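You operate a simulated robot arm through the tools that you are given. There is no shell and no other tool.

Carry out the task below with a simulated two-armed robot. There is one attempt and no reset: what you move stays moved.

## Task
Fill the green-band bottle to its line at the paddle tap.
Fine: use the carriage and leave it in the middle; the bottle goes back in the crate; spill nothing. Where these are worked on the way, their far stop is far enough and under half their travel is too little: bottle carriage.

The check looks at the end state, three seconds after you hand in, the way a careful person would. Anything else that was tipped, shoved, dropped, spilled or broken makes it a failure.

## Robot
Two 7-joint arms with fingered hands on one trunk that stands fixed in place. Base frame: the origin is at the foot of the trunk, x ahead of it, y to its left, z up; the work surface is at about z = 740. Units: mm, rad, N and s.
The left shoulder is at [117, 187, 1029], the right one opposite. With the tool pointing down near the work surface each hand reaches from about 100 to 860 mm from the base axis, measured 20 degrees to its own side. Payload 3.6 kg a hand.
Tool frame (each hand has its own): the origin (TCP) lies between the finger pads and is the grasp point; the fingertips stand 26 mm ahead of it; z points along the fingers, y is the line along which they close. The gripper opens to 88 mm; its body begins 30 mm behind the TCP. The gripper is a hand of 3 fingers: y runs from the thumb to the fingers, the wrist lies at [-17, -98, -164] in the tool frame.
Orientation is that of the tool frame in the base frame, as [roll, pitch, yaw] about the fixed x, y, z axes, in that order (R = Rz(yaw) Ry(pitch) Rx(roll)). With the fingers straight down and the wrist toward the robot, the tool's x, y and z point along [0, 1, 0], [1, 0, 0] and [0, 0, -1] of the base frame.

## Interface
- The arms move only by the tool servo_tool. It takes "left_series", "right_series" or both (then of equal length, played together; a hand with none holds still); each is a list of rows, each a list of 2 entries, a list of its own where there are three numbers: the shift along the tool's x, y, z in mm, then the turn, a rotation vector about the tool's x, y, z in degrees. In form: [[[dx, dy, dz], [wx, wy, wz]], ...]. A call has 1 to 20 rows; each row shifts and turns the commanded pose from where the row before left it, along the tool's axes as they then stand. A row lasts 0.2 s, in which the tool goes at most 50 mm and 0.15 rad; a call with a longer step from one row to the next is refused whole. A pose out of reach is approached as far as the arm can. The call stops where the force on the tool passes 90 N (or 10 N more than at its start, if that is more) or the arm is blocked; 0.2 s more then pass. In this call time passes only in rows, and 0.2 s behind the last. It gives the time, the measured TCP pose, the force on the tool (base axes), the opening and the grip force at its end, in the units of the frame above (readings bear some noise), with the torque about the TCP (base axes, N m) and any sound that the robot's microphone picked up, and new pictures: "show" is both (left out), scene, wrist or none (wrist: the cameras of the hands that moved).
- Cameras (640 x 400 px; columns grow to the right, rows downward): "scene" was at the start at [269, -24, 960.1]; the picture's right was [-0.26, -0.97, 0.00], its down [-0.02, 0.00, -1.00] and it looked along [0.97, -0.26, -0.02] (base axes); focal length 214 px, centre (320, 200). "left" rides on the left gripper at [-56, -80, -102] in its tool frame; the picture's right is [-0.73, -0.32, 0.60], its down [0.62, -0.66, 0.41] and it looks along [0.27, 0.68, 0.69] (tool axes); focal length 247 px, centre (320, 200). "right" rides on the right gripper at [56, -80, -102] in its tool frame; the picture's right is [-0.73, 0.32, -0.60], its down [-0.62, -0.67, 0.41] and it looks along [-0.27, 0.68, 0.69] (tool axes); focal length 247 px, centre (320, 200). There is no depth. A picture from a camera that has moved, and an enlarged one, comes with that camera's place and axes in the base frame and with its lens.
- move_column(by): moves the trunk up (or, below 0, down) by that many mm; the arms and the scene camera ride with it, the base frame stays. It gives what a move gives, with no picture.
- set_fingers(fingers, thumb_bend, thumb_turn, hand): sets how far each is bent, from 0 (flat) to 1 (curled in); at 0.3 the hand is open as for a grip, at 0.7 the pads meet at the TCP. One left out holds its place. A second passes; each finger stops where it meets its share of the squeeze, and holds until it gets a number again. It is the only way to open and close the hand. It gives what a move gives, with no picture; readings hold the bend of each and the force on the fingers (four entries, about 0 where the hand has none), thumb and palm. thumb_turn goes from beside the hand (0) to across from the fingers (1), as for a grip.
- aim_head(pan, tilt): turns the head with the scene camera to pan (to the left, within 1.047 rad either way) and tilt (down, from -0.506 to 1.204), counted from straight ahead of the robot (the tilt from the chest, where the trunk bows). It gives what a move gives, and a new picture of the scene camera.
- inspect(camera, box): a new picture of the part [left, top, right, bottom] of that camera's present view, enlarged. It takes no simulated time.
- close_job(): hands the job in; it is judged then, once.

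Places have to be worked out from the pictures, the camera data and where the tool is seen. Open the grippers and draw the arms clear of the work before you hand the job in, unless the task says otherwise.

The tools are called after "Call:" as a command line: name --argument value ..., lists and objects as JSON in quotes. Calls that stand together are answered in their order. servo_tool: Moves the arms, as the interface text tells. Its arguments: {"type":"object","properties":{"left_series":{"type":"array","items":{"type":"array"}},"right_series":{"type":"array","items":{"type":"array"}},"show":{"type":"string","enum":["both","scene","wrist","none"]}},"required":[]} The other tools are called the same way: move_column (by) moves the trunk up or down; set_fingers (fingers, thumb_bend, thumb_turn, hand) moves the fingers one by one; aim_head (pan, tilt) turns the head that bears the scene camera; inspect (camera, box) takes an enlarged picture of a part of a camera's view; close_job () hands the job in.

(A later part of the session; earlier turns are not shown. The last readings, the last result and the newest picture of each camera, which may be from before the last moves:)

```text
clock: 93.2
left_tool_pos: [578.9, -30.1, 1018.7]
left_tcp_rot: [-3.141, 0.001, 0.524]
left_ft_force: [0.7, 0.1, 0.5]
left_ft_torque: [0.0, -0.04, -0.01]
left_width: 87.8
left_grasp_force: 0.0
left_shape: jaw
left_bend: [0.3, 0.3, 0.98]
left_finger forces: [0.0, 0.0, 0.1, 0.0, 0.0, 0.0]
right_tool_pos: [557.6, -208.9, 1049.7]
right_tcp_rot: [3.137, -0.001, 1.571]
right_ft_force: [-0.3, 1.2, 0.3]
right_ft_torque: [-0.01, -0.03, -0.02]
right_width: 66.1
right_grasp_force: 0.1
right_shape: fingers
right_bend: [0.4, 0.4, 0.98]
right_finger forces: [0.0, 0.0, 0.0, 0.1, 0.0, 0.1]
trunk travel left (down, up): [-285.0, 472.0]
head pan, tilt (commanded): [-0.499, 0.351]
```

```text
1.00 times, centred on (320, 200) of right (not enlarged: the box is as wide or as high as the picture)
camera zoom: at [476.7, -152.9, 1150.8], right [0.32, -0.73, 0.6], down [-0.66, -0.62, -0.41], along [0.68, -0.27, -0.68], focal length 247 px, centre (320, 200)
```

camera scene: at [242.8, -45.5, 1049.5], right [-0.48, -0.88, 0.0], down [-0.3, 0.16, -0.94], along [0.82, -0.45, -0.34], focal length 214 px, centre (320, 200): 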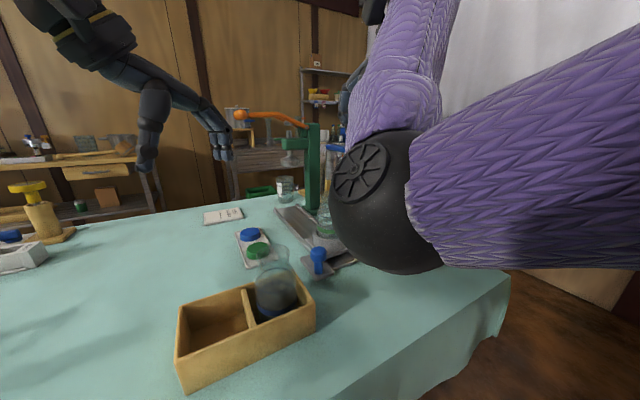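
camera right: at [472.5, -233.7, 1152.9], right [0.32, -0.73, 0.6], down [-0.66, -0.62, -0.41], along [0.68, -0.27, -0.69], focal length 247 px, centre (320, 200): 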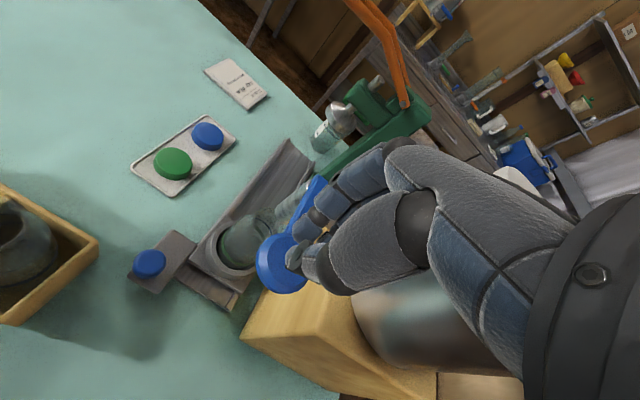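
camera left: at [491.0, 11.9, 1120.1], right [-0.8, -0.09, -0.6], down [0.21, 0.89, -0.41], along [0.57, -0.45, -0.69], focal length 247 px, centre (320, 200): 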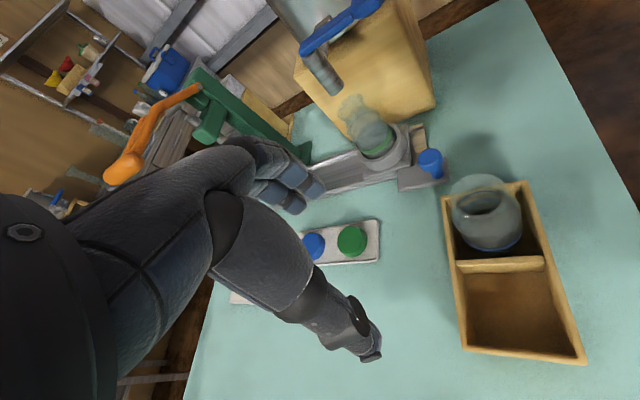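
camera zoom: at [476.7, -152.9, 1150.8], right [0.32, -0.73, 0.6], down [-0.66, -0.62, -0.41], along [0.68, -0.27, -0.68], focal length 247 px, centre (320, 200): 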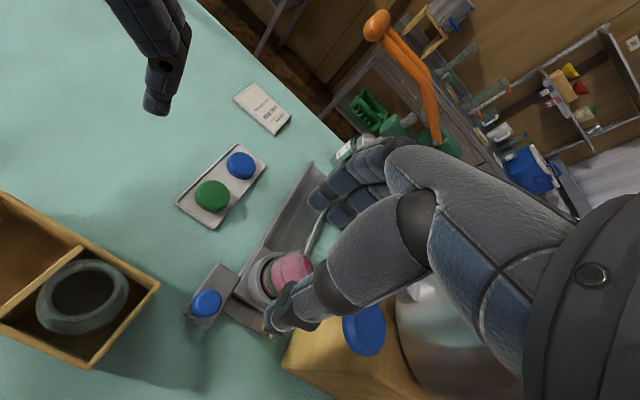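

The knob is at about (553, -210). I lower the open hand toward it in two stages.

Call:
servo_tool --right_series '[[[0, 0, 30], [0, 0, 0]], [[0, 0, 30], [0, 0, 0]], [[0, 0, 30], [0, 0, 0]], [[0, 0, 30], [0, 0, 0]], [[0, 0, 25], [0, 0, 0]]]' --show "wrist"

```text
clock: 94.4
left_tool_pos: [579.3, -29.3, 1019.0]
left_tcp_rot: [-3.14, 0.0, 0.527]
left_ft_force: [0.9, 0.4, 0.0]
left_ft_torque: [-0.03, -0.01, 0.03]
left_width: 88.1
left_grasp_force: 0.0
left_shape: jaw
left_bend: [0.3, 0.3, 0.98]
left_finger forces: [0.0, 0.1, 0.1, 0.0, 0.0, 0.1]
right_tool_pos: [564.5, -217.0, 913.8]
right_tcp_rot: [3.117, 0.007, 1.558]
right_ft_force: [0.4, 0.0, 0.2]
right_ft_torque: [-0.01, -0.02, 0.05]
right_width: 66.5
right_grasp_force: 0.1
right_shape: fingers
right_bend: [0.4, 0.4, 0.98]
right_finger forces: [0.1, 0.0, 0.0, 0.0, 0.0, 0.1]
trunk travel left (down, up): [-285.0, 472.0]
head pan, tilt (commanded): [-0.499, 0.351]
camera right: at [480.8, -158.2, 1014.3], right [0.3, -0.73, 0.61], down [-0.66, -0.62, -0.42], along [0.69, -0.28, -0.67], focal length 247 px, centre (320, 200)
```

right: 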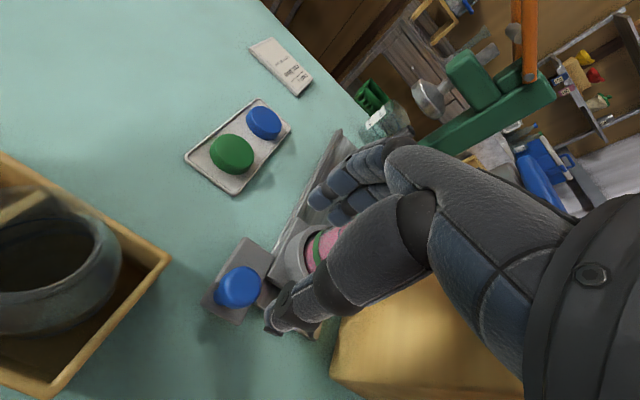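

The pose is off by several millimetres, so something may be limiting the arm. I look at the scene to see where the elbow and forearm are.

Call:
inspect --camera "scene" --box '[0, 0, 640, 400]'

Call:
inspect --camera "left" --box '[0, 0, 640, 400]'

```text
1.00 times, centred on (320, 200) of scene (not enlarged: the box is as wide or as high as the picture)
camera zoom: at [242.6, -45.2, 1049.6], right [-0.48, -0.88, 0.0], down [-0.3, 0.16, -0.94], along [0.82, -0.45, -0.34], focal length 214 px, centre (320, 200)
```

zoom: 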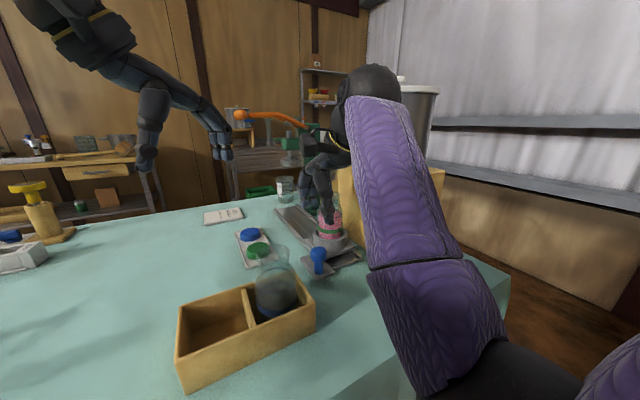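

```text
1.00 times, centred on (320, 200) of left (not enlarged: the box is as wide or as high as the picture)
camera zoom: at [490.6, 12.5, 1120.8], right [-0.8, -0.09, -0.6], down [0.21, 0.89, -0.41], along [0.57, -0.45, -0.69], focal length 247 px, centre (320, 200)
```

zoom: 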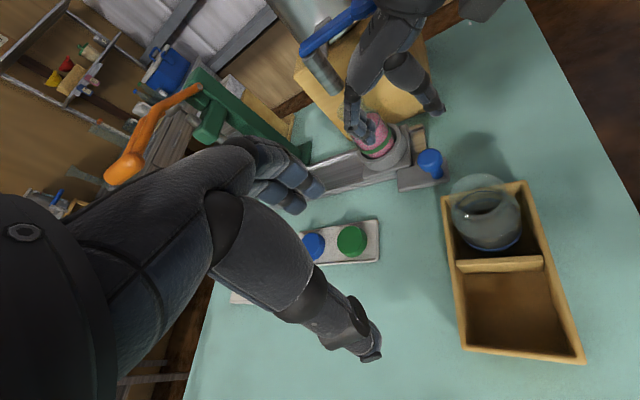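

No contact is visible; the elbow is simply swinging through while the arm lags. I give it a couple of idle rows to settle and read the pose.

Call:
servo_tool --right_series '[[[0, 0, 0], [0, 0, 0]], [[0, 0, 0], [0, 0, 0]]]' --show "none"

```text
clock: 95.0
left_tool_pos: [580.8, -28.6, 1018.7]
left_tcp_rot: [3.14, 0.0, 0.525]
left_ft_force: [0.3, 0.4, 0.1]
left_ft_torque: [0.02, 0.01, 0.01]
left_width: 87.7
left_grasp_force: 0.1
left_shape: jaw
left_bend: [0.3, 0.3, 0.98]
left_finger forces: [0.1, 0.0, 0.0, 0.1, 0.1, 0.0]
right_tool_pos: [563.0, -216.1, 913.5]
right_tcp_rot: [3.124, 0.011, 1.56]
right_ft_force: [-0.8, -0.2, 0.4]
right_ft_torque: [0.01, -0.01, 0.0]
right_width: 66.6
right_grasp_force: 0.1
right_shape: fingers
right_bend: [0.4, 0.4, 0.98]
right_finger forces: [0.0, 0.0, 0.1, 0.1, 0.0, 0.1]
trunk travel left (down, up): [-285.0, 472.0]
head pan, tilt (commanded): [-0.499, 0.351]
```

It settled at (563, -216, 913). I correct by (-11, +6) and the small rotation, then recheck.

Call:
servo_tool --right_series '[[[3, -5.5, 0], [0.5, 0.3, -0.3]], [[3, -5.5, 0], [0.5, 0.3, -0.3]], [[0, 0, 0], [0, 0, 0]]]' --show "wrist"

```text
clock: 95.8
left_tool_pos: [580.3, -28.1, 1018.8]
left_tcp_rot: [3.141, 0.0, 0.526]
left_ft_force: [-0.2, 0.3, 0.3]
left_ft_torque: [0.01, -0.01, -0.02]
left_width: 87.9
left_grasp_force: 0.0
left_shape: jaw
left_bend: [0.3, 0.3, 0.98]
left_finger forces: [0.0, 0.1, 0.1, 0.0, 0.0, 0.0]
right_tool_pos: [554.3, -214.5, 917.3]
right_tcp_rot: [3.132, 0.004, 1.568]
right_ft_force: [0.0, 0.3, 0.7]
right_ft_torque: [0.02, 0.0, -0.01]
right_width: 66.5
right_grasp_force: 0.0
right_shape: fingers
right_bend: [0.4, 0.4, 0.98]
right_finger forces: [0.0, 0.0, 0.0, 0.0, 0.1, 0.0]
trunk travel left (down, up): [-285.0, 472.0]
head pan, tilt (commanded): [-0.499, 0.351]
camera right: at [472.0, -156.4, 1017.4], right [0.31, -0.73, 0.61], down [-0.66, -0.62, -0.42], along [0.68, -0.27, -0.68], focal length 247 px, centre (320, 200)
```

right: 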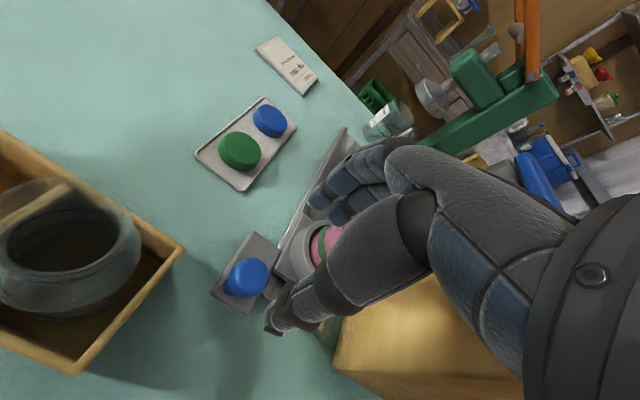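

The residual is small (y off by 4 mm). I go down 40 mm more, still above the knob, to see whether it converges.

Call:
servo_tool --right_series '[[[4, 0, 15], [0.3, 0, 0]], [[0, 0, 15], [0.2, 0, 0]], [[0, 0, 15], [0, 0, 0]], [[0, 0, 0], [0, 0, 0]]]' --show "wrist"

Call:
inspect --camera "scene" --box '[0, 0, 640, 400]'

```text
clock: 96.8
left_tool_pos: [578.9, -29.8, 1019.2]
left_tcp_rot: [-3.141, 0.001, 0.526]
left_ft_force: [0.7, -0.3, 0.0]
left_ft_torque: [0.0, 0.01, -0.01]
left_width: 87.5
left_grasp_force: 0.0
left_shape: jaw
left_bend: [0.3, 0.3, 0.98]
left_finger forces: [0.0, 0.0, 0.1, 0.1, 0.1, 0.1]
right_tool_pos: [556.4, -213.0, 874.3]
right_tcp_rot: [3.132, 0.009, 1.566]
right_ft_force: [-0.6, 0.0, -0.4]
right_ft_torque: [-0.01, 0.02, -0.02]
right_width: 66.8
right_grasp_force: 0.1
right_shape: fingers
right_bend: [0.4, 0.4, 0.98]
right_finger forces: [0.0, 0.0, 0.0, 0.1, 0.0, 0.0]
trunk travel left (down, up): [-285.0, 472.0]
head pan, tilt (commanded): [-0.499, 0.351]
camera right: at [474.8, -154.7, 975.0], right [0.31, -0.73, 0.61], down [-0.67, -0.62, -0.41], along [0.68, -0.28, -0.68], focal length 247 px, centre (320, 200)
```

right: 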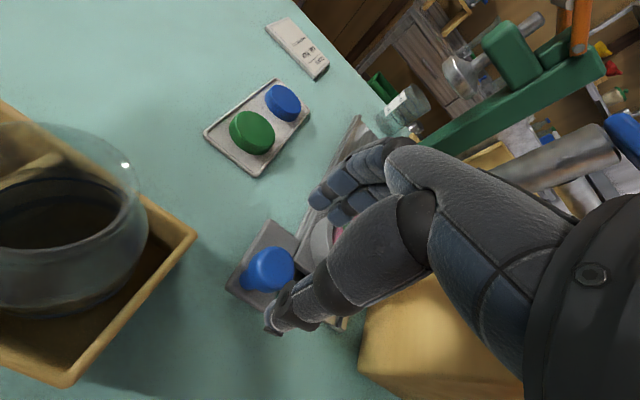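

```text
1.00 times, centred on (320, 200) of scene (not enlarged: the box is as wide or as high as the picture)
camera zoom: at [242.6, -45.2, 1049.6], right [-0.48, -0.88, 0.0], down [-0.3, 0.16, -0.94], along [0.82, -0.45, -0.34], focal length 214 px, centre (320, 200)
```

zoom: 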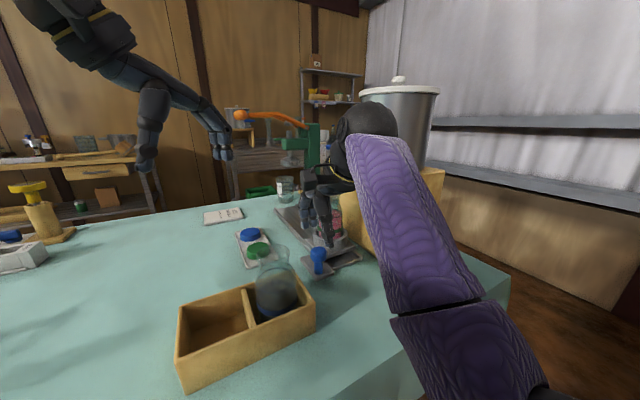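

Tracking is good again at (556, -213, 874); the knob is at (551.5, -208.5). I go down around it with a (-5, +4) correction.

Call:
servo_tool --right_series '[[[4, -5, 12], [0.2, 0.2, 0]], [[0, 0, 12], [0.2, 0.2, 0]], [[0, 0, 12], [0, 0, 0]], [[0, 0, 12], [0, 0, 0]]]' --show "wrist"

Call:
inspect --camera "left" --box '[280, 0, 480, 200]'

```text
clock: 98.0
left_tool_pos: [580.2, -29.8, 1018.5]
left_tcp_rot: [3.141, 0.001, 0.524]
left_ft_force: [-0.5, -0.4, -0.2]
left_ft_torque: [-0.04, 0.0, 0.01]
left_width: 87.5
left_grasp_force: 0.1
left_shape: jaw
left_bend: [0.3, 0.3, 0.98]
left_finger forces: [0.1, 0.0, 0.1, 0.0, 0.0, 0.1]
right_tool_pos: [556.7, -216.1, 833.1]
right_tcp_rot: [3.123, 0.013, 1.557]
right_ft_force: [0.5, 0.3, 0.9]
right_ft_torque: [0.02, 0.0, 0.03]
right_width: 66.5
right_grasp_force: 0.0
right_shape: fingers
right_bend: [0.4, 0.4, 0.98]
right_finger forces: [0.0, 0.0, 0.0, 0.1, 0.0, 0.0]
trunk travel left (down, up): [-285.0, 472.0]
head pan, tilt (commanded): [-0.499, 0.351]
stopped in row 4 (right hand): the arm was blocked; the commanded pose is now the measured one
camera right: at [474.6, -156.9, 932.9], right [0.3, -0.73, 0.61], down [-0.67, -0.62, -0.41], along [0.68, -0.28, -0.67], focal length 247 px, centre (320, 200)
```

right: 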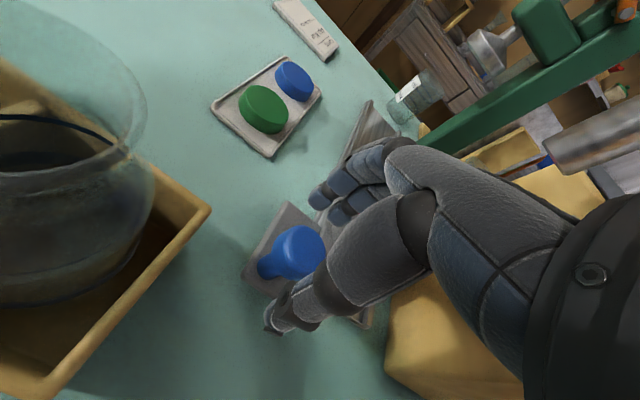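

```text
2.00 times, centred on (380, 100) of left
camera zoom: at [490.6, 12.4, 1120.8], right [-0.8, -0.09, -0.6], down [0.21, 0.89, -0.41], along [0.57, -0.45, -0.69], focal length 494 px, centre (200, 400)
```

zoom: 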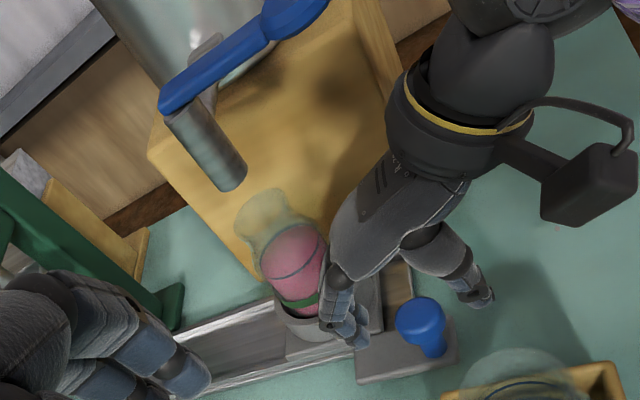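

The arm reports being blocked: the elbow has folded inward against the robot's own body. I back out upward, extend forward past the knob to bring the elbow outward again, as it was on the first approach, and then return.

Call:
servo_tool --right_series '[[[4, 0, -25], [0, 0, 0]], [[4, 0, -25], [0, 0, 0]], [[4, 0, -25], [0, 0, 0]], [[0, 0, -25], [0, 0, 0]], [[0, 0, 0], [0, 0, 0]]]' --show "scene"

```text
clock: 99.2
left_tool_pos: [578.6, -29.3, 1017.5]
left_tcp_rot: [-3.141, -0.001, 0.526]
left_ft_force: [-0.1, -0.8, 0.0]
left_ft_torque: [-0.02, -0.01, 0.03]
left_width: 87.9
left_grasp_force: 0.1
left_shape: jaw
left_bend: [0.3, 0.3, 0.98]
left_finger forces: [0.0, 0.0, 0.0, 0.0, 0.0, 0.0]
right_tool_pos: [553.2, -200.0, 931.9]
right_tcp_rot: [3.127, 0.008, 1.56]
right_ft_force: [0.2, 0.3, 0.4]
right_ft_torque: [0.01, 0.01, 0.02]
right_width: 66.4
right_grasp_force: 0.0
right_shape: fingers
right_bend: [0.4, 0.4, 0.98]
right_finger forces: [0.1, 0.1, 0.1, 0.0, 0.0, 0.0]
trunk travel left (down, up): [-285.0, 472.0]
head pan, tilt (commanded): [-0.499, 0.351]
camera scene: at [242.6, -45.2, 1049.6], right [-0.48, -0.88, 0.0], down [-0.3, 0.16, -0.94], along [0.82, -0.45, -0.34], focal length 214 px, centre (320, 200)
```

scene: 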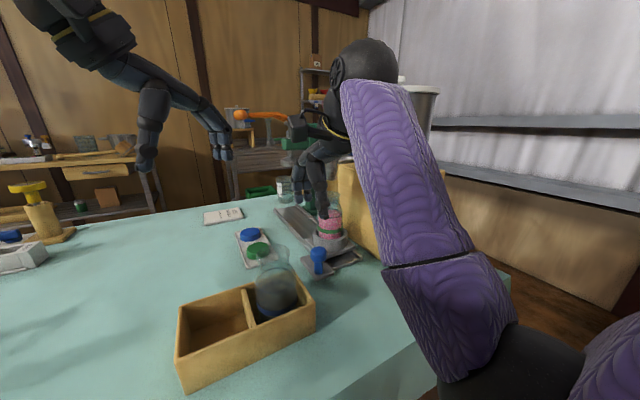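

I extend forward 137 mm along +x at this height to unfold the elbow.

Call:
servo_tool --right_series '[[[0, 27, 0], [0.2, 0.1, -0.1]], [[0, 27, 0], [0.2, 0.1, -0.1]], [[0, 27, 0], [0.2, 0.1, -0.1]], [[0, 27, 0], [0.2, 0.1, -0.1]], [[0, 27, 0], [0, 0, -0.2]]]' --show "scene"

Call:
inspect --camera "left" --box '[280, 0, 480, 200]'

```text
clock: 100.4
left_tool_pos: [580.5, -28.9, 1018.9]
left_tcp_rot: [3.141, 0.003, 0.525]
left_ft_force: [0.6, 1.0, -0.3]
left_ft_torque: [0.01, 0.0, 0.01]
left_width: 87.8
left_grasp_force: 0.1
left_shape: jaw
left_bend: [0.3, 0.3, 0.98]
left_finger forces: [0.1, 0.1, 0.1, 0.0, 0.0, 0.1]
right_tool_pos: [690.3, -201.7, 932.7]
right_tcp_rot: [-3.141, 0.002, 1.57]
right_ft_force: [0.3, -0.1, 0.6]
right_ft_torque: [-0.02, -0.03, 0.01]
right_width: 66.4
right_grasp_force: 0.0
right_shape: fingers
right_bend: [0.4, 0.4, 0.98]
right_finger forces: [0.0, 0.1, 0.0, 0.1, 0.0, 0.0]
trunk travel left (down, up): [-285.0, 472.0]
head pan, tilt (commanded): [-0.499, 0.351]
camera scene: at [242.8, -45.2, 1049.5], right [-0.48, -0.88, 0.0], down [-0.3, 0.16, -0.94], along [0.82, -0.45, -0.34], focal length 214 px, centre (320, 200)
```

scene: 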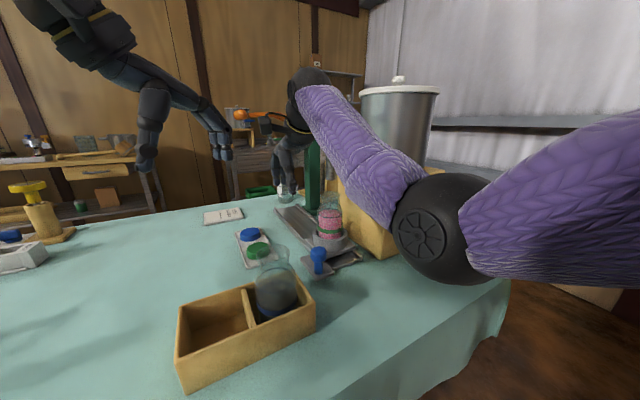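

```text
2.00 times, centred on (380, 100) of left
camera zoom: at [490.8, 12.5, 1120.7], right [-0.8, -0.09, -0.6], down [0.21, 0.89, -0.41], along [0.57, -0.45, -0.69], focal length 494 px, centre (200, 400)
```

zoom: 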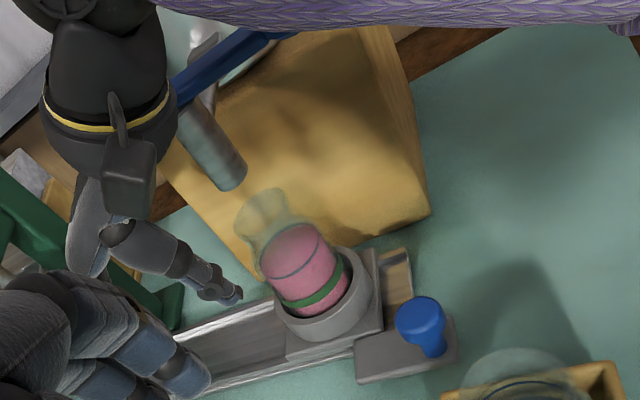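

The elbow is outward again and the pose is exact. I lower to z = 865 here, then come back along -x above the knob.

Call:
servo_tool --right_series '[[[-1.5, 0, 23], [0, 0, 0]], [[-1.5, 0, 23], [0, 0, 0]], [[0, 0, 22], [0, 0, 0]], [[0, -20, 0], [0, 0, 0]], [[0, -24, 0], [0, 0, 0]], [[0, -24, 0], [0, 0, 0]], [[0, -24, 0], [0, 0, 0]], [[0, -24, 0], [0, 0, 0]], [[0, -22, 0], [0, 0, 0]]]' --show "both"

Call:
inspect --camera "left" --box '[280, 0, 480, 200]'

```text
clock: 102.4
left_tool_pos: [579.1, -28.3, 1018.5]
left_tcp_rot: [3.14, 0.0, 0.525]
left_ft_force: [0.2, 0.5, 0.1]
left_ft_torque: [-0.02, 0.0, 0.0]
left_width: 87.4
left_grasp_force: 0.1
left_shape: jaw
left_bend: [0.3, 0.3, 0.98]
left_finger forces: [0.0, 0.0, 0.0, 0.0, 0.1, 0.0]
right_tool_pos: [550.5, -203.5, 863.0]
right_tcp_rot: [-3.141, 0.002, 1.572]
right_ft_force: [-0.3, 0.3, 0.2]
right_ft_torque: [-0.01, -0.01, 0.0]
right_width: 66.4
right_grasp_force: 0.1
right_shape: fingers
right_bend: [0.4, 0.4, 0.98]
right_finger forces: [0.0, 0.0, 0.0, 0.1, 0.0, 0.1]
trunk travel left (down, up): [-285.0, 472.0]
head pan, tilt (commanded): [-0.499, 0.351]
camera scene: at [242.4, -45.2, 1049.7], right [-0.48, -0.88, 0.0], down [-0.3, 0.16, -0.94], along [0.82, -0.45, -0.34], focal length 214 px, centre (320, 200)
camera right: at [470.5, -148.0, 966.4], right [0.32, -0.73, 0.6], down [-0.66, -0.62, -0.41], along [0.68, -0.27, -0.69], focal length 247 px, centre (320, 200)
```

scene: 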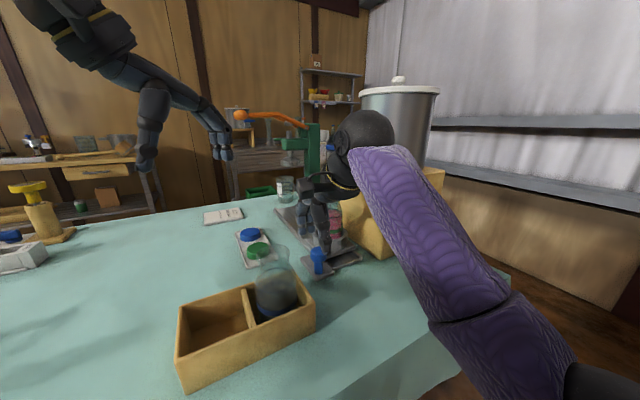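
right: 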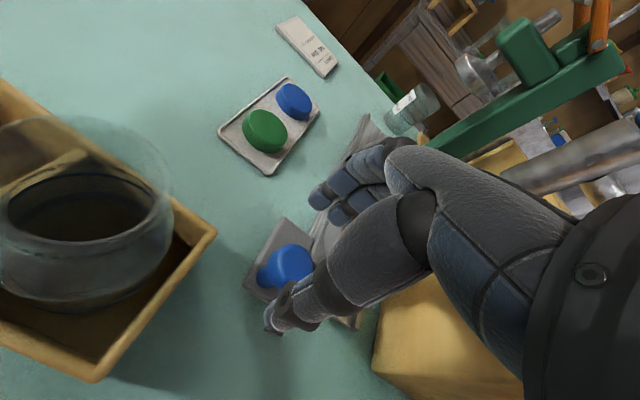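

```text
2.00 times, centred on (380, 100) of left
camera zoom: at [490.3, 12.5, 1120.9], right [-0.8, -0.09, -0.6], down [0.21, 0.89, -0.41], along [0.57, -0.45, -0.69], focal length 494 px, centre (200, 400)
```

zoom: 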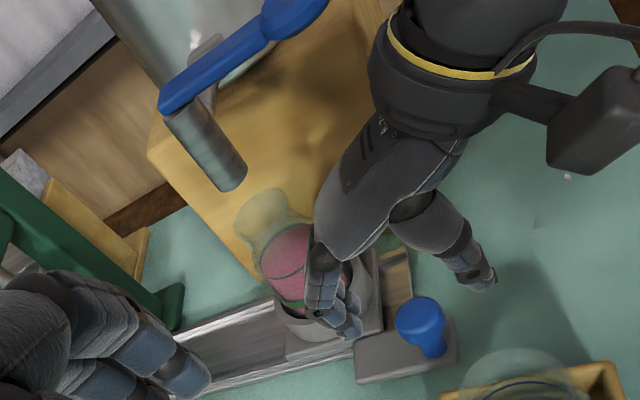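

Exactly over the knob at (551, -206). I lower 38 mm around it and grip.

Call:
servo_tool --right_series '[[[-3, 0.5, 13], [0, 0, 0]], [[0, 0, 13], [0, 0, 0]], [[0, 0, 12], [0, 0, 0]]]' --show "none"

Call:
set_fingers --hand "right" --fingers 0.6 --thumb_bend 0.6

Call:
inspect --camera "right" --box '[200, 120, 440, 360]'

```text
clock: 103.2
left_tool_pos: [580.0, -29.2, 1019.3]
left_tcp_rot: [3.141, 0.0, 0.525]
left_ft_force: [-0.4, 0.4, -0.1]
left_ft_torque: [0.02, 0.01, 0.03]
left_width: 87.9
left_grasp_force: 0.1
left_shape: jaw
left_bend: [0.3, 0.3, 0.98]
left_finger forces: [0.0, 0.0, 0.0, 0.0, 0.0, 0.0]
right_tool_pos: [552.3, -207.4, 826.6]
right_tcp_rot: [3.141, 0.001, 1.571]
right_ft_force: [-0.3, 0.0, -0.5]
right_ft_torque: [0.0, 0.02, 0.04]
right_width: 66.4
right_grasp_force: 0.1
right_shape: fingers
right_bend: [0.4, 0.4, 0.98]
right_finger forces: [0.0, 0.0, 0.1, 0.0, 0.1, 0.0]
trunk travel left (down, up): [-285.0, 472.0]
head pan, tilt (commanded): [-0.499, 0.351]
```

```text
clock: 104.2
left_tool_pos: [579.2, -29.1, 1018.8]
left_tcp_rot: [-3.141, 0.001, 0.527]
left_ft_force: [0.7, -0.4, 0.1]
left_ft_torque: [-0.01, 0.02, 0.01]
left_width: 87.9
left_grasp_force: 0.0
left_shape: jaw
left_bend: [0.3, 0.3, 0.98]
left_finger forces: [0.0, 0.0, 0.0, 0.0, 0.0, 0.1]
right_tool_pos: [553.1, -206.5, 826.3]
right_tcp_rot: [3.141, 0.002, 1.57]
right_ft_force: [5.3, -0.6, 0.1]
right_ft_torque: [-0.02, -0.13, 0.04]
right_width: 27.6
right_grasp_force: 3.0
right_shape: fingers
right_bend: [0.57, 0.59, 0.98]
right_finger forces: [0.0, 5.2, 0.1, 0.1, 0.3, 0.0]
trunk travel left (down, up): [-285.0, 472.0]
head pan, tilt (commanded): [-0.499, 0.351]
```

```text
1.67 times, centred on (320, 240) of right
camera zoom: at [471.9, -151.2, 928.3], right [0.32, -0.73, 0.6], down [-0.66, -0.62, -0.41], along [0.68, -0.27, -0.69], focal length 412 px, centre (320, 133)
```

zoom: 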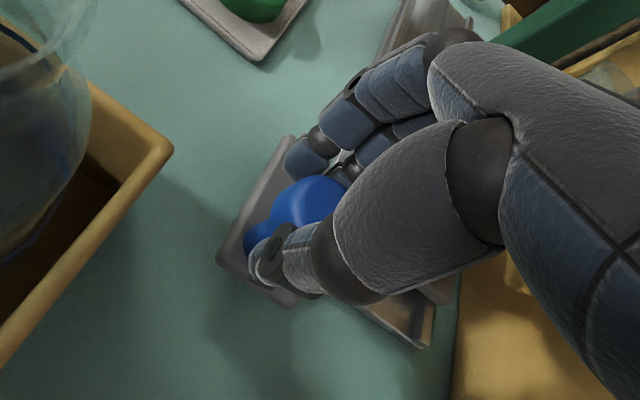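

Gripped. I push the carriage gently forward 118 mm, back to where the knob was at the start (TCP x = 671), with slow starts and stops because the bottle is full.

Call:
servo_tool --right_series '[[[0, 3, 0], [0, 0, 0]], [[0, 6, 0], [0, 0, 0]], [[0, 8, 0], [0, 0, 0]], [[0, 8, 0], [0, 0, 0]], [[0, 8, 0], [0, 0, 0]], [[0, 8, 0], [0, 0, 0]], [[0, 8, 0], [0, 0, 0]], [[0, 8, 0], [0, 0, 0]], [[0, 8, 0], [0, 0, 0]], [[0, 8, 0], [0, 0, 0]], [[0, 8, 0], [0, 0, 0]], [[0, 8, 0], [0, 0, 0]], [[0, 8, 0], [0, 0, 0]], [[0, 8, 0], [0, 0, 0]], [[0, 6, 0], [0, 0, 0]], [[0, 4, 0], [0, 0, 0]], [[0, 2, 0], [0, 0, 0]], [[0, 1.2, 0], [0, 0, 0]]]' --show "both"

Call:
inspect --camera "scene" --box '[240, 130, 380, 270]'

Call:
inspect --camera "left" --box '[240, 0, 480, 200]'

```text
clock: 108.0
left_tool_pos: [580.2, -29.2, 1018.3]
left_tcp_rot: [-3.141, 0.0, 0.525]
left_ft_force: [-0.6, -0.5, 1.1]
left_ft_torque: [-0.01, -0.05, 0.0]
left_width: 87.6
left_grasp_force: 0.0
left_shape: jaw
left_bend: [0.3, 0.3, 0.98]
left_finger forces: [0.1, 0.0, 0.1, 0.0, 0.1, 0.0]
right_tool_pos: [670.6, -207.2, 826.7]
right_tcp_rot: [3.141, 0.001, 1.572]
right_ft_force: [0.7, -1.7, -0.4]
right_ft_torque: [-0.02, -0.01, -0.01]
right_width: 27.5
right_grasp_force: 1.1
right_shape: fingers
right_bend: [0.59, 0.57, 0.97]
right_finger forces: [0.1, 1.9, 0.1, 0.0, 1.7, 0.0]
trunk travel left (down, up): [-285.0, 472.0]
head pan, tilt (commanded): [-0.499, 0.351]
camera scene: at [242.7, -45.3, 1049.6], right [-0.48, -0.88, 0.0], down [-0.3, 0.16, -0.94], along [0.82, -0.45, -0.34], focal length 214 px, centre (320, 200)
camera right: at [589.2, -150.3, 928.8], right [0.32, -0.73, 0.6], down [-0.66, -0.62, -0.41], along [0.68, -0.27, -0.69], focal length 247 px, centre (320, 200)
```

scene: 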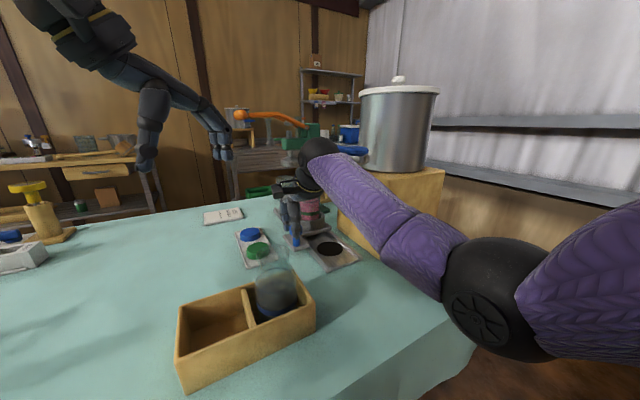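
right: 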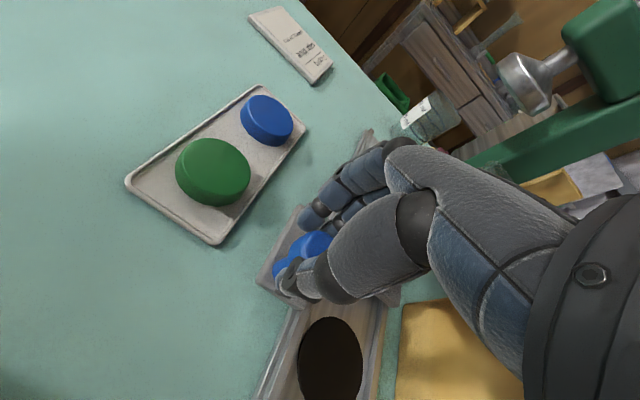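

```text
2.86 times, centred on (310, 200) of scene
camera zoom: at [242.7, -45.3, 1049.6], right [-0.48, -0.88, 0.0], down [-0.3, 0.16, -0.94], along [0.82, -0.45, -0.34], focal length 613 px, centre (349, 200)
```

zoom: 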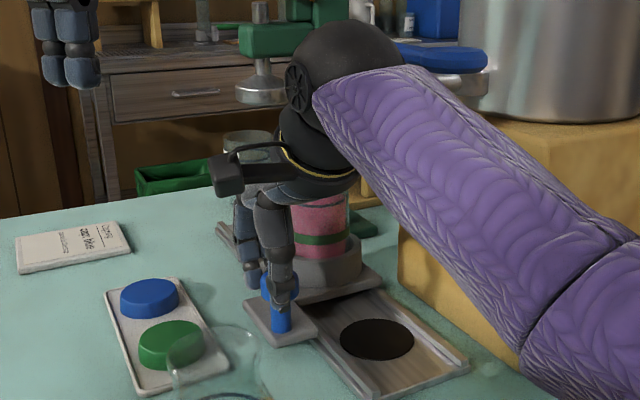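

```text
2.00 times, centred on (360, 100) of left
camera zoom: at [490.7, 12.4, 1120.7], right [-0.8, -0.09, -0.6], down [0.21, 0.89, -0.41], along [0.57, -0.45, -0.69], focal length 494 px, centre (240, 400)
```

zoom: 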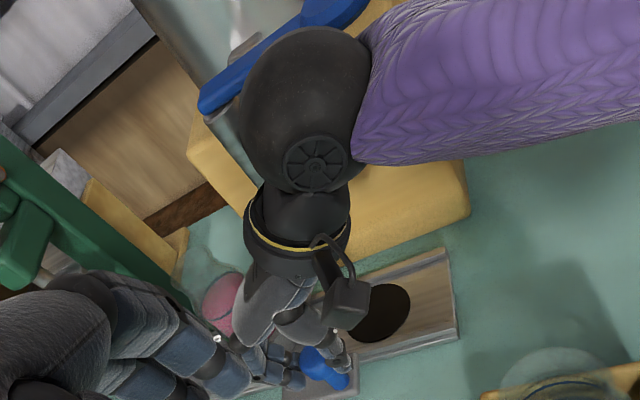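

Comparing with my earlier picture, the carriage looks a few millimetres short of its original place. I take the same enlarged view as at the start to measure it.

Call:
inspect --camera "scene" --box '[260, 170, 360, 260]'

```text
4.44 times, centred on (310, 215) of scene
camera zoom: at [242.7, -45.3, 1049.6], right [-0.48, -0.88, 0.0], down [-0.3, 0.16, -0.94], along [0.82, -0.45, -0.34], focal length 953 px, centre (364, 133)
```

zoom: 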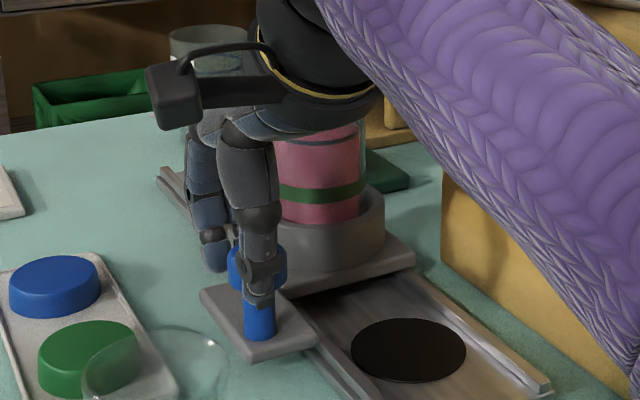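

The carriage sits about 4 mm short of its starting place. I push it 4 mm further and compare again.

Call:
servo_tool --right_series '[[[0, 2, 0], [0, 0, 0]], [[0, 2, 0], [0, 0, 0]]]' --show "none"

Call:
inspect --camera "scene" --box '[260, 170, 360, 260]'

```text
clock: 108.6
left_tool_pos: [579.6, -29.4, 1018.3]
left_tcp_rot: [3.141, 0.0, 0.525]
left_ft_force: [0.7, -0.3, 0.5]
left_ft_torque: [0.0, 0.01, -0.01]
left_width: 87.8
left_grasp_force: 0.0
left_shape: jaw
left_bend: [0.3, 0.3, 0.98]
left_finger forces: [0.0, 0.1, 0.0, 0.1, 0.0, 0.0]
right_tool_pos: [674.3, -206.9, 826.1]
right_tcp_rot: [-3.141, 0.002, 1.573]
right_ft_force: [1.0, -1.2, 0.5]
right_ft_torque: [0.0, -0.02, 0.02]
right_width: 27.3
right_grasp_force: 1.8
right_shape: fingers
right_bend: [0.59, 0.58, 0.97]
right_finger forces: [0.1, 2.4, 0.0, 0.1, 1.4, 0.0]
trunk travel left (down, up): [-285.0, 472.0]
head pan, tilt (commanded): [-0.499, 0.351]
```

```text
4.44 times, centred on (310, 215) of scene
camera zoom: at [242.7, -45.3, 1049.6], right [-0.48, -0.88, 0.0], down [-0.3, 0.16, -0.94], along [0.82, -0.45, -0.34], focal length 953 px, centre (364, 133)
```

zoom: 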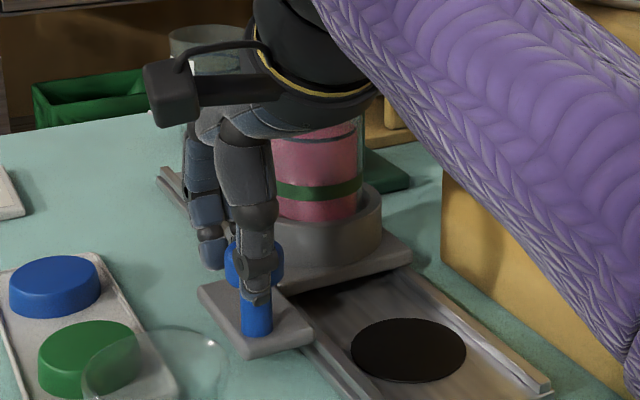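

The carriage is back in its original middle position, matching the first picture within about 1 mm. I release the knob.

Call:
set_fingers --hand "right" --fingers 0.4 --thumb_bend 0.4

Call:
inspect --camera "scene" --box '[260, 170, 360, 260]'

```text
clock: 109.6
left_tool_pos: [579.8, -29.7, 1018.4]
left_tcp_rot: [3.141, 0.0, 0.527]
left_ft_force: [0.0, -0.1, -0.9]
left_ft_torque: [-0.02, -0.01, -0.03]
left_width: 88.0
left_grasp_force: 0.1
left_shape: jaw
left_bend: [0.3, 0.3, 0.98]
left_finger forces: [0.0, 0.0, 0.0, 0.1, 0.1, 0.0]
right_tool_pos: [674.2, -206.8, 826.4]
right_tcp_rot: [-3.141, 0.001, 1.57]
right_ft_force: [0.7, 0.9, 0.7]
right_ft_torque: [0.01, -0.04, 0.01]
right_width: 66.4
right_grasp_force: 0.0
right_shape: fingers
right_bend: [0.4, 0.4, 0.97]
right_finger forces: [0.0, 0.1, 0.0, 0.0, 0.1, 0.1]
trunk travel left (down, up): [-285.0, 472.0]
head pan, tilt (commanded): [-0.499, 0.351]
```

```text
4.44 times, centred on (310, 215) of scene
camera zoom: at [242.6, -45.2, 1049.6], right [-0.48, -0.88, 0.0], down [-0.3, 0.16, -0.94], along [0.82, -0.45, -0.34], focal length 953 px, centre (364, 133)
```

zoom: 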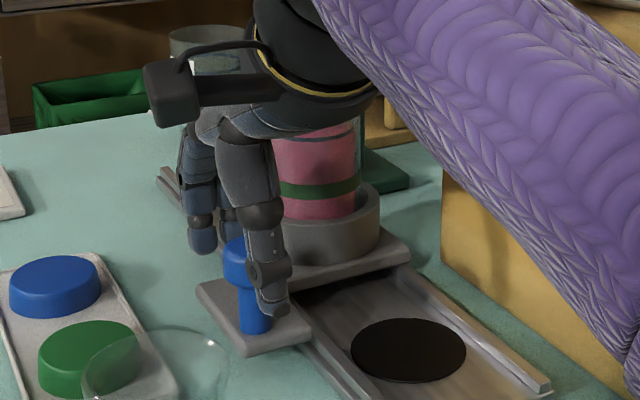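

The carriage holds its place. I lift the right hand straight up, move it toward the bottle's approach point and begin turning it. Meanwhile the left hand returns to its high left position.

Call:
servo_tool --right_series '[[[0, 0, -32], [0, 0, 0]], [[0, 0, -32], [0, 0, 0]], [[0, 0, -32], [0, 0, 0]], [[0, 0, -32], [0, 0, 0]], [[0, 0, -32], [0, 0, 0]], [[-2.3, 22.7, 0], [0, 0, 0]], [[-2.3, 22.7, 0], [0, 0, 0]], [[-2.3, 22.7, 0], [0, 0, 0]], [[0, 0, 0], [0, 0, 7.3]], [[0, 0, 0], [0, -7.9, 0]], [[0, 0, 0], [0, -7.9, 0]], [[0, 0, 0], [0, -7.9, 0]], [[0, 0, 0], [0, -7.9, 0]], [[0, 0, 0], [0, -7.9, 0]]]' --left_series '[[[3, -28.7, -34.5], [0, 0, 0]], [[3, -28.7, -34.5], [0, 0, 0]], [[3, -28.7, -34.5], [0, 0, 0]], [[3, -28.7, -34.5], [0, 0, 0]], [[3, -28.7, -34.5], [0, 0, 0]], [[3, -28.7, -34.5], [0, 0, 0]], [[3, -28.7, -34.5], [0, 0, 0]], [[3, -28.7, -34.5], [0, 0, 0]], [[3, -28.7, -34.5], [0, 0, 0]], [[3, -28.7, -34.5], [0, 0, 0]], [[3, -28.7, -34.5], [0, 0, 0]], [[0, 0, 0], [0, 0, 6.7]], [[0, 0, 0], [0, 0, 6.7]], [[0, 0, 0], [0, 0, 6.6]]]' --show "both"

```text
clock: 112.6
left_tool_pos: [449.9, 262.7, 1398.9]
left_tcp_rot: [3.141, 0.0, 0.175]
left_ft_force: [0.3, 0.2, -0.7]
left_ft_torque: [-0.04, 0.04, 0.0]
left_width: 87.8
left_grasp_force: 0.2
left_shape: jaw
left_bend: [0.3, 0.3, 0.98]
left_finger forces: [0.0, 0.0, 0.1, 0.1, 0.1, 0.0]
right_tool_pos: [742.4, -213.0, 986.5]
right_tcp_rot: [3.141, 0.693, 1.442]
right_ft_force: [0.2, -0.6, 0.1]
right_ft_torque: [-0.03, 0.02, -0.01]
right_width: 66.5
right_grasp_force: 0.0
right_shape: fingers
right_bend: [0.4, 0.4, 0.97]
right_finger forces: [0.1, 0.0, 0.0, 0.0, 0.0, 0.0]
trunk travel left (down, up): [-285.0, 472.0]
head pan, tilt (commanded): [-0.499, 0.351]
camera scene: at [242.7, -44.9, 1049.6], right [-0.48, -0.88, 0.0], down [-0.3, 0.16, -0.94], along [0.82, -0.45, -0.34], focal length 214 px, centre (320, 200)
camera right: at [675.5, -95.6, 1029.6], right [0.29, -0.22, 0.93], down [-0.75, -0.65, 0.08], along [0.59, -0.73, -0.36], focal length 247 px, centre (320, 200)
camera left: at [380.2, 331.3, 1500.3], right [-0.78, 0.19, -0.6], down [0.5, 0.76, -0.41], along [0.38, -0.62, -0.69], focal length 247 px, centre (320, 200)
```

scene: 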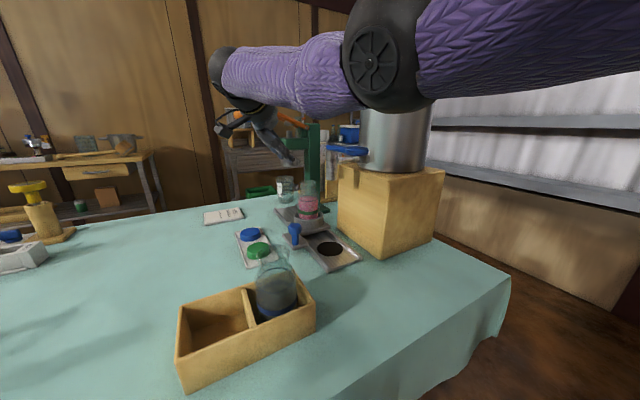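
right: 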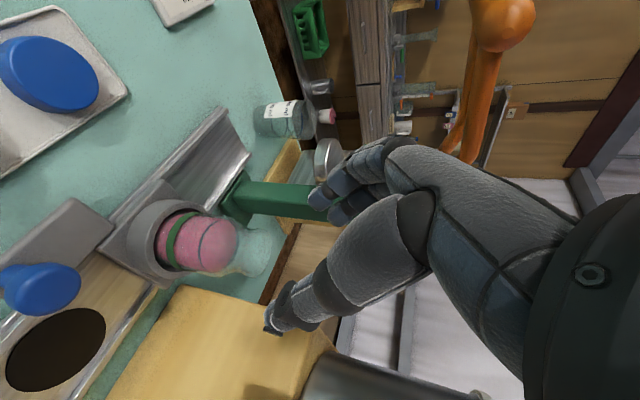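
left: 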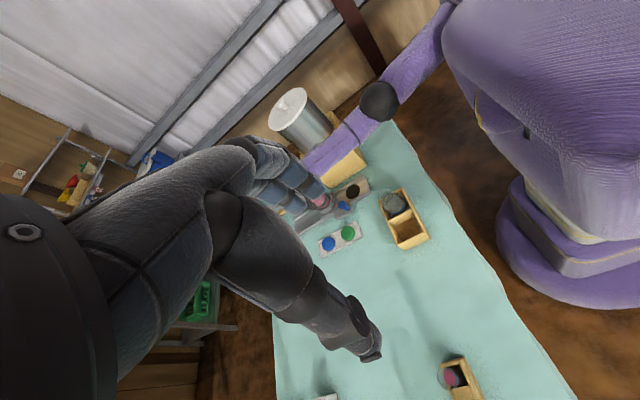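

The bottle stands full in the ring. I set the hand roll used before, for which the thumb–finger line was level, and line up for the approach. Then I check the bottle's neck position.

Call:
servo_tool --right_series '[[[0, 0, 0], [-4.45, 0, 0]], [[0, 0, 0], [-4.45, 0, 0]], [[-0.5, 9, 5.8], [0, 0, 0]], [[0, 0, 0], [0, 0, 0]]]' --show "wrist"

Call:
inspect --camera "scene" --box '[280, 150, 350, 230]'

Call:
inspect --camera "right" --box '[60, 120, 360, 320]'

```text
clock: 113.6
left_tool_pos: [449.2, 262.0, 1398.8]
left_tcp_rot: [3.141, -0.001, 0.176]
left_ft_force: [-0.5, -1.0, 0.7]
left_ft_torque: [0.01, -0.01, -0.01]
left_width: 87.7
left_grasp_force: 0.1
left_shape: jaw
left_bend: [0.3, 0.3, 0.98]
left_finger forces: [0.0, 0.0, 0.1, 0.0, 0.0, 0.0]
right_tool_pos: [751.3, -218.4, 984.7]
right_tcp_rot: [2.985, 0.69, 1.442]
right_ft_force: [0.6, 0.2, 0.4]
right_ft_torque: [0.01, 0.0, -0.03]
right_width: 66.6
right_grasp_force: 0.0
right_shape: fingers
right_bend: [0.4, 0.4, 0.97]
right_finger forces: [0.0, 0.0, 0.0, 0.0, 0.1, 0.0]
trunk travel left (down, up): [-285.0, 472.0]
head pan, tilt (commanded): [-0.499, 0.351]
camera right: at [668.8, -107.1, 1016.2], right [0.2, -0.18, 0.96], down [-0.69, -0.72, 0.0], along [0.7, -0.67, -0.27], focal length 247 px, centre (320, 200)
```

right: 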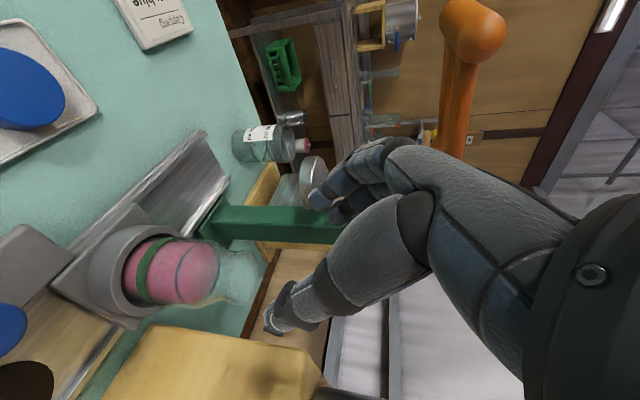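

```text
5.00 times, centred on (315, 190) of scene
camera zoom: at [242.5, -45.2, 1049.6], right [-0.48, -0.88, 0.0], down [-0.3, 0.16, -0.94], along [0.82, -0.45, -0.34], focal length 1072 px, centre (345, 250)
```

zoom: 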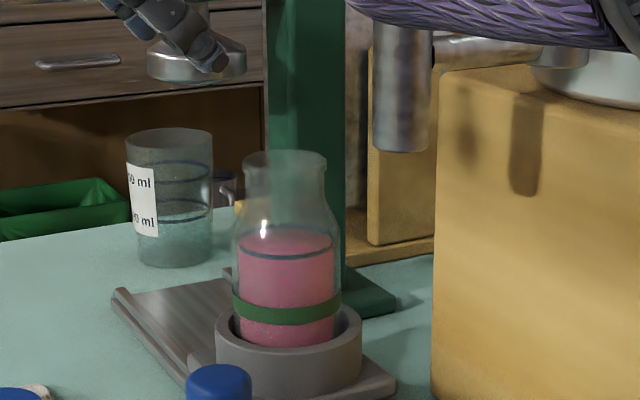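

```text
2.00 times, centred on (210, 220) of right
camera zoom: at [668.8, -107.1, 1016.2], right [0.2, -0.18, 0.96], down [-0.69, -0.72, 0.0], along [0.7, -0.67, -0.27], focal length 494 px, centre (540, 160)
```

zoom: 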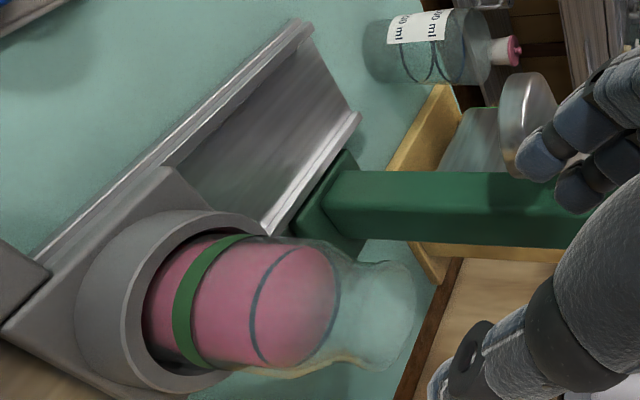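

The stance is right. Before gripping I zoom on the level from this second viewpoint to confirm it sits on the line.

Call:
inspect --camera "right" --box '[120, 220, 260, 320]'

Call:
inspect --camera "scene" --box '[295, 175, 330, 215]'

```text
4.00 times, centred on (190, 270) of right
camera zoom: at [668.8, -107.1, 1016.2], right [0.2, -0.18, 0.96], down [-0.69, -0.72, 0.0], along [0.7, -0.67, -0.27], focal length 988 px, centre (840, -80)
```

zoom: 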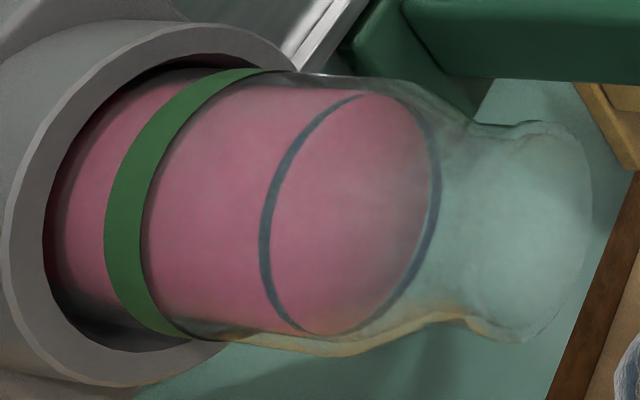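

```text
10.00 times, centred on (312, 195) of scene
camera zoom: at [242.5, -45.2, 1049.6], right [-0.48, -0.88, 0.0], down [-0.3, 0.16, -0.94], along [0.82, -0.45, -0.34], focal length 2145 px, centre (395, 250)
```

zoom: 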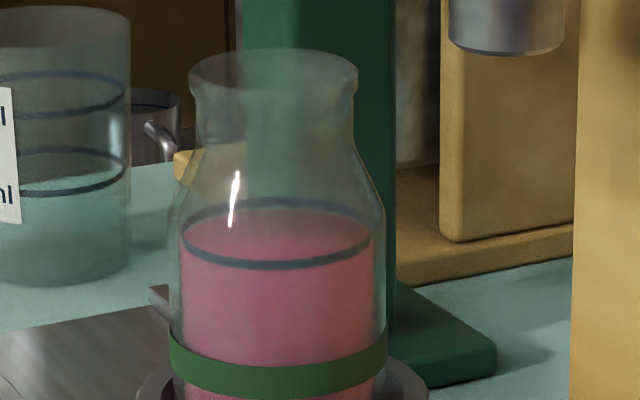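

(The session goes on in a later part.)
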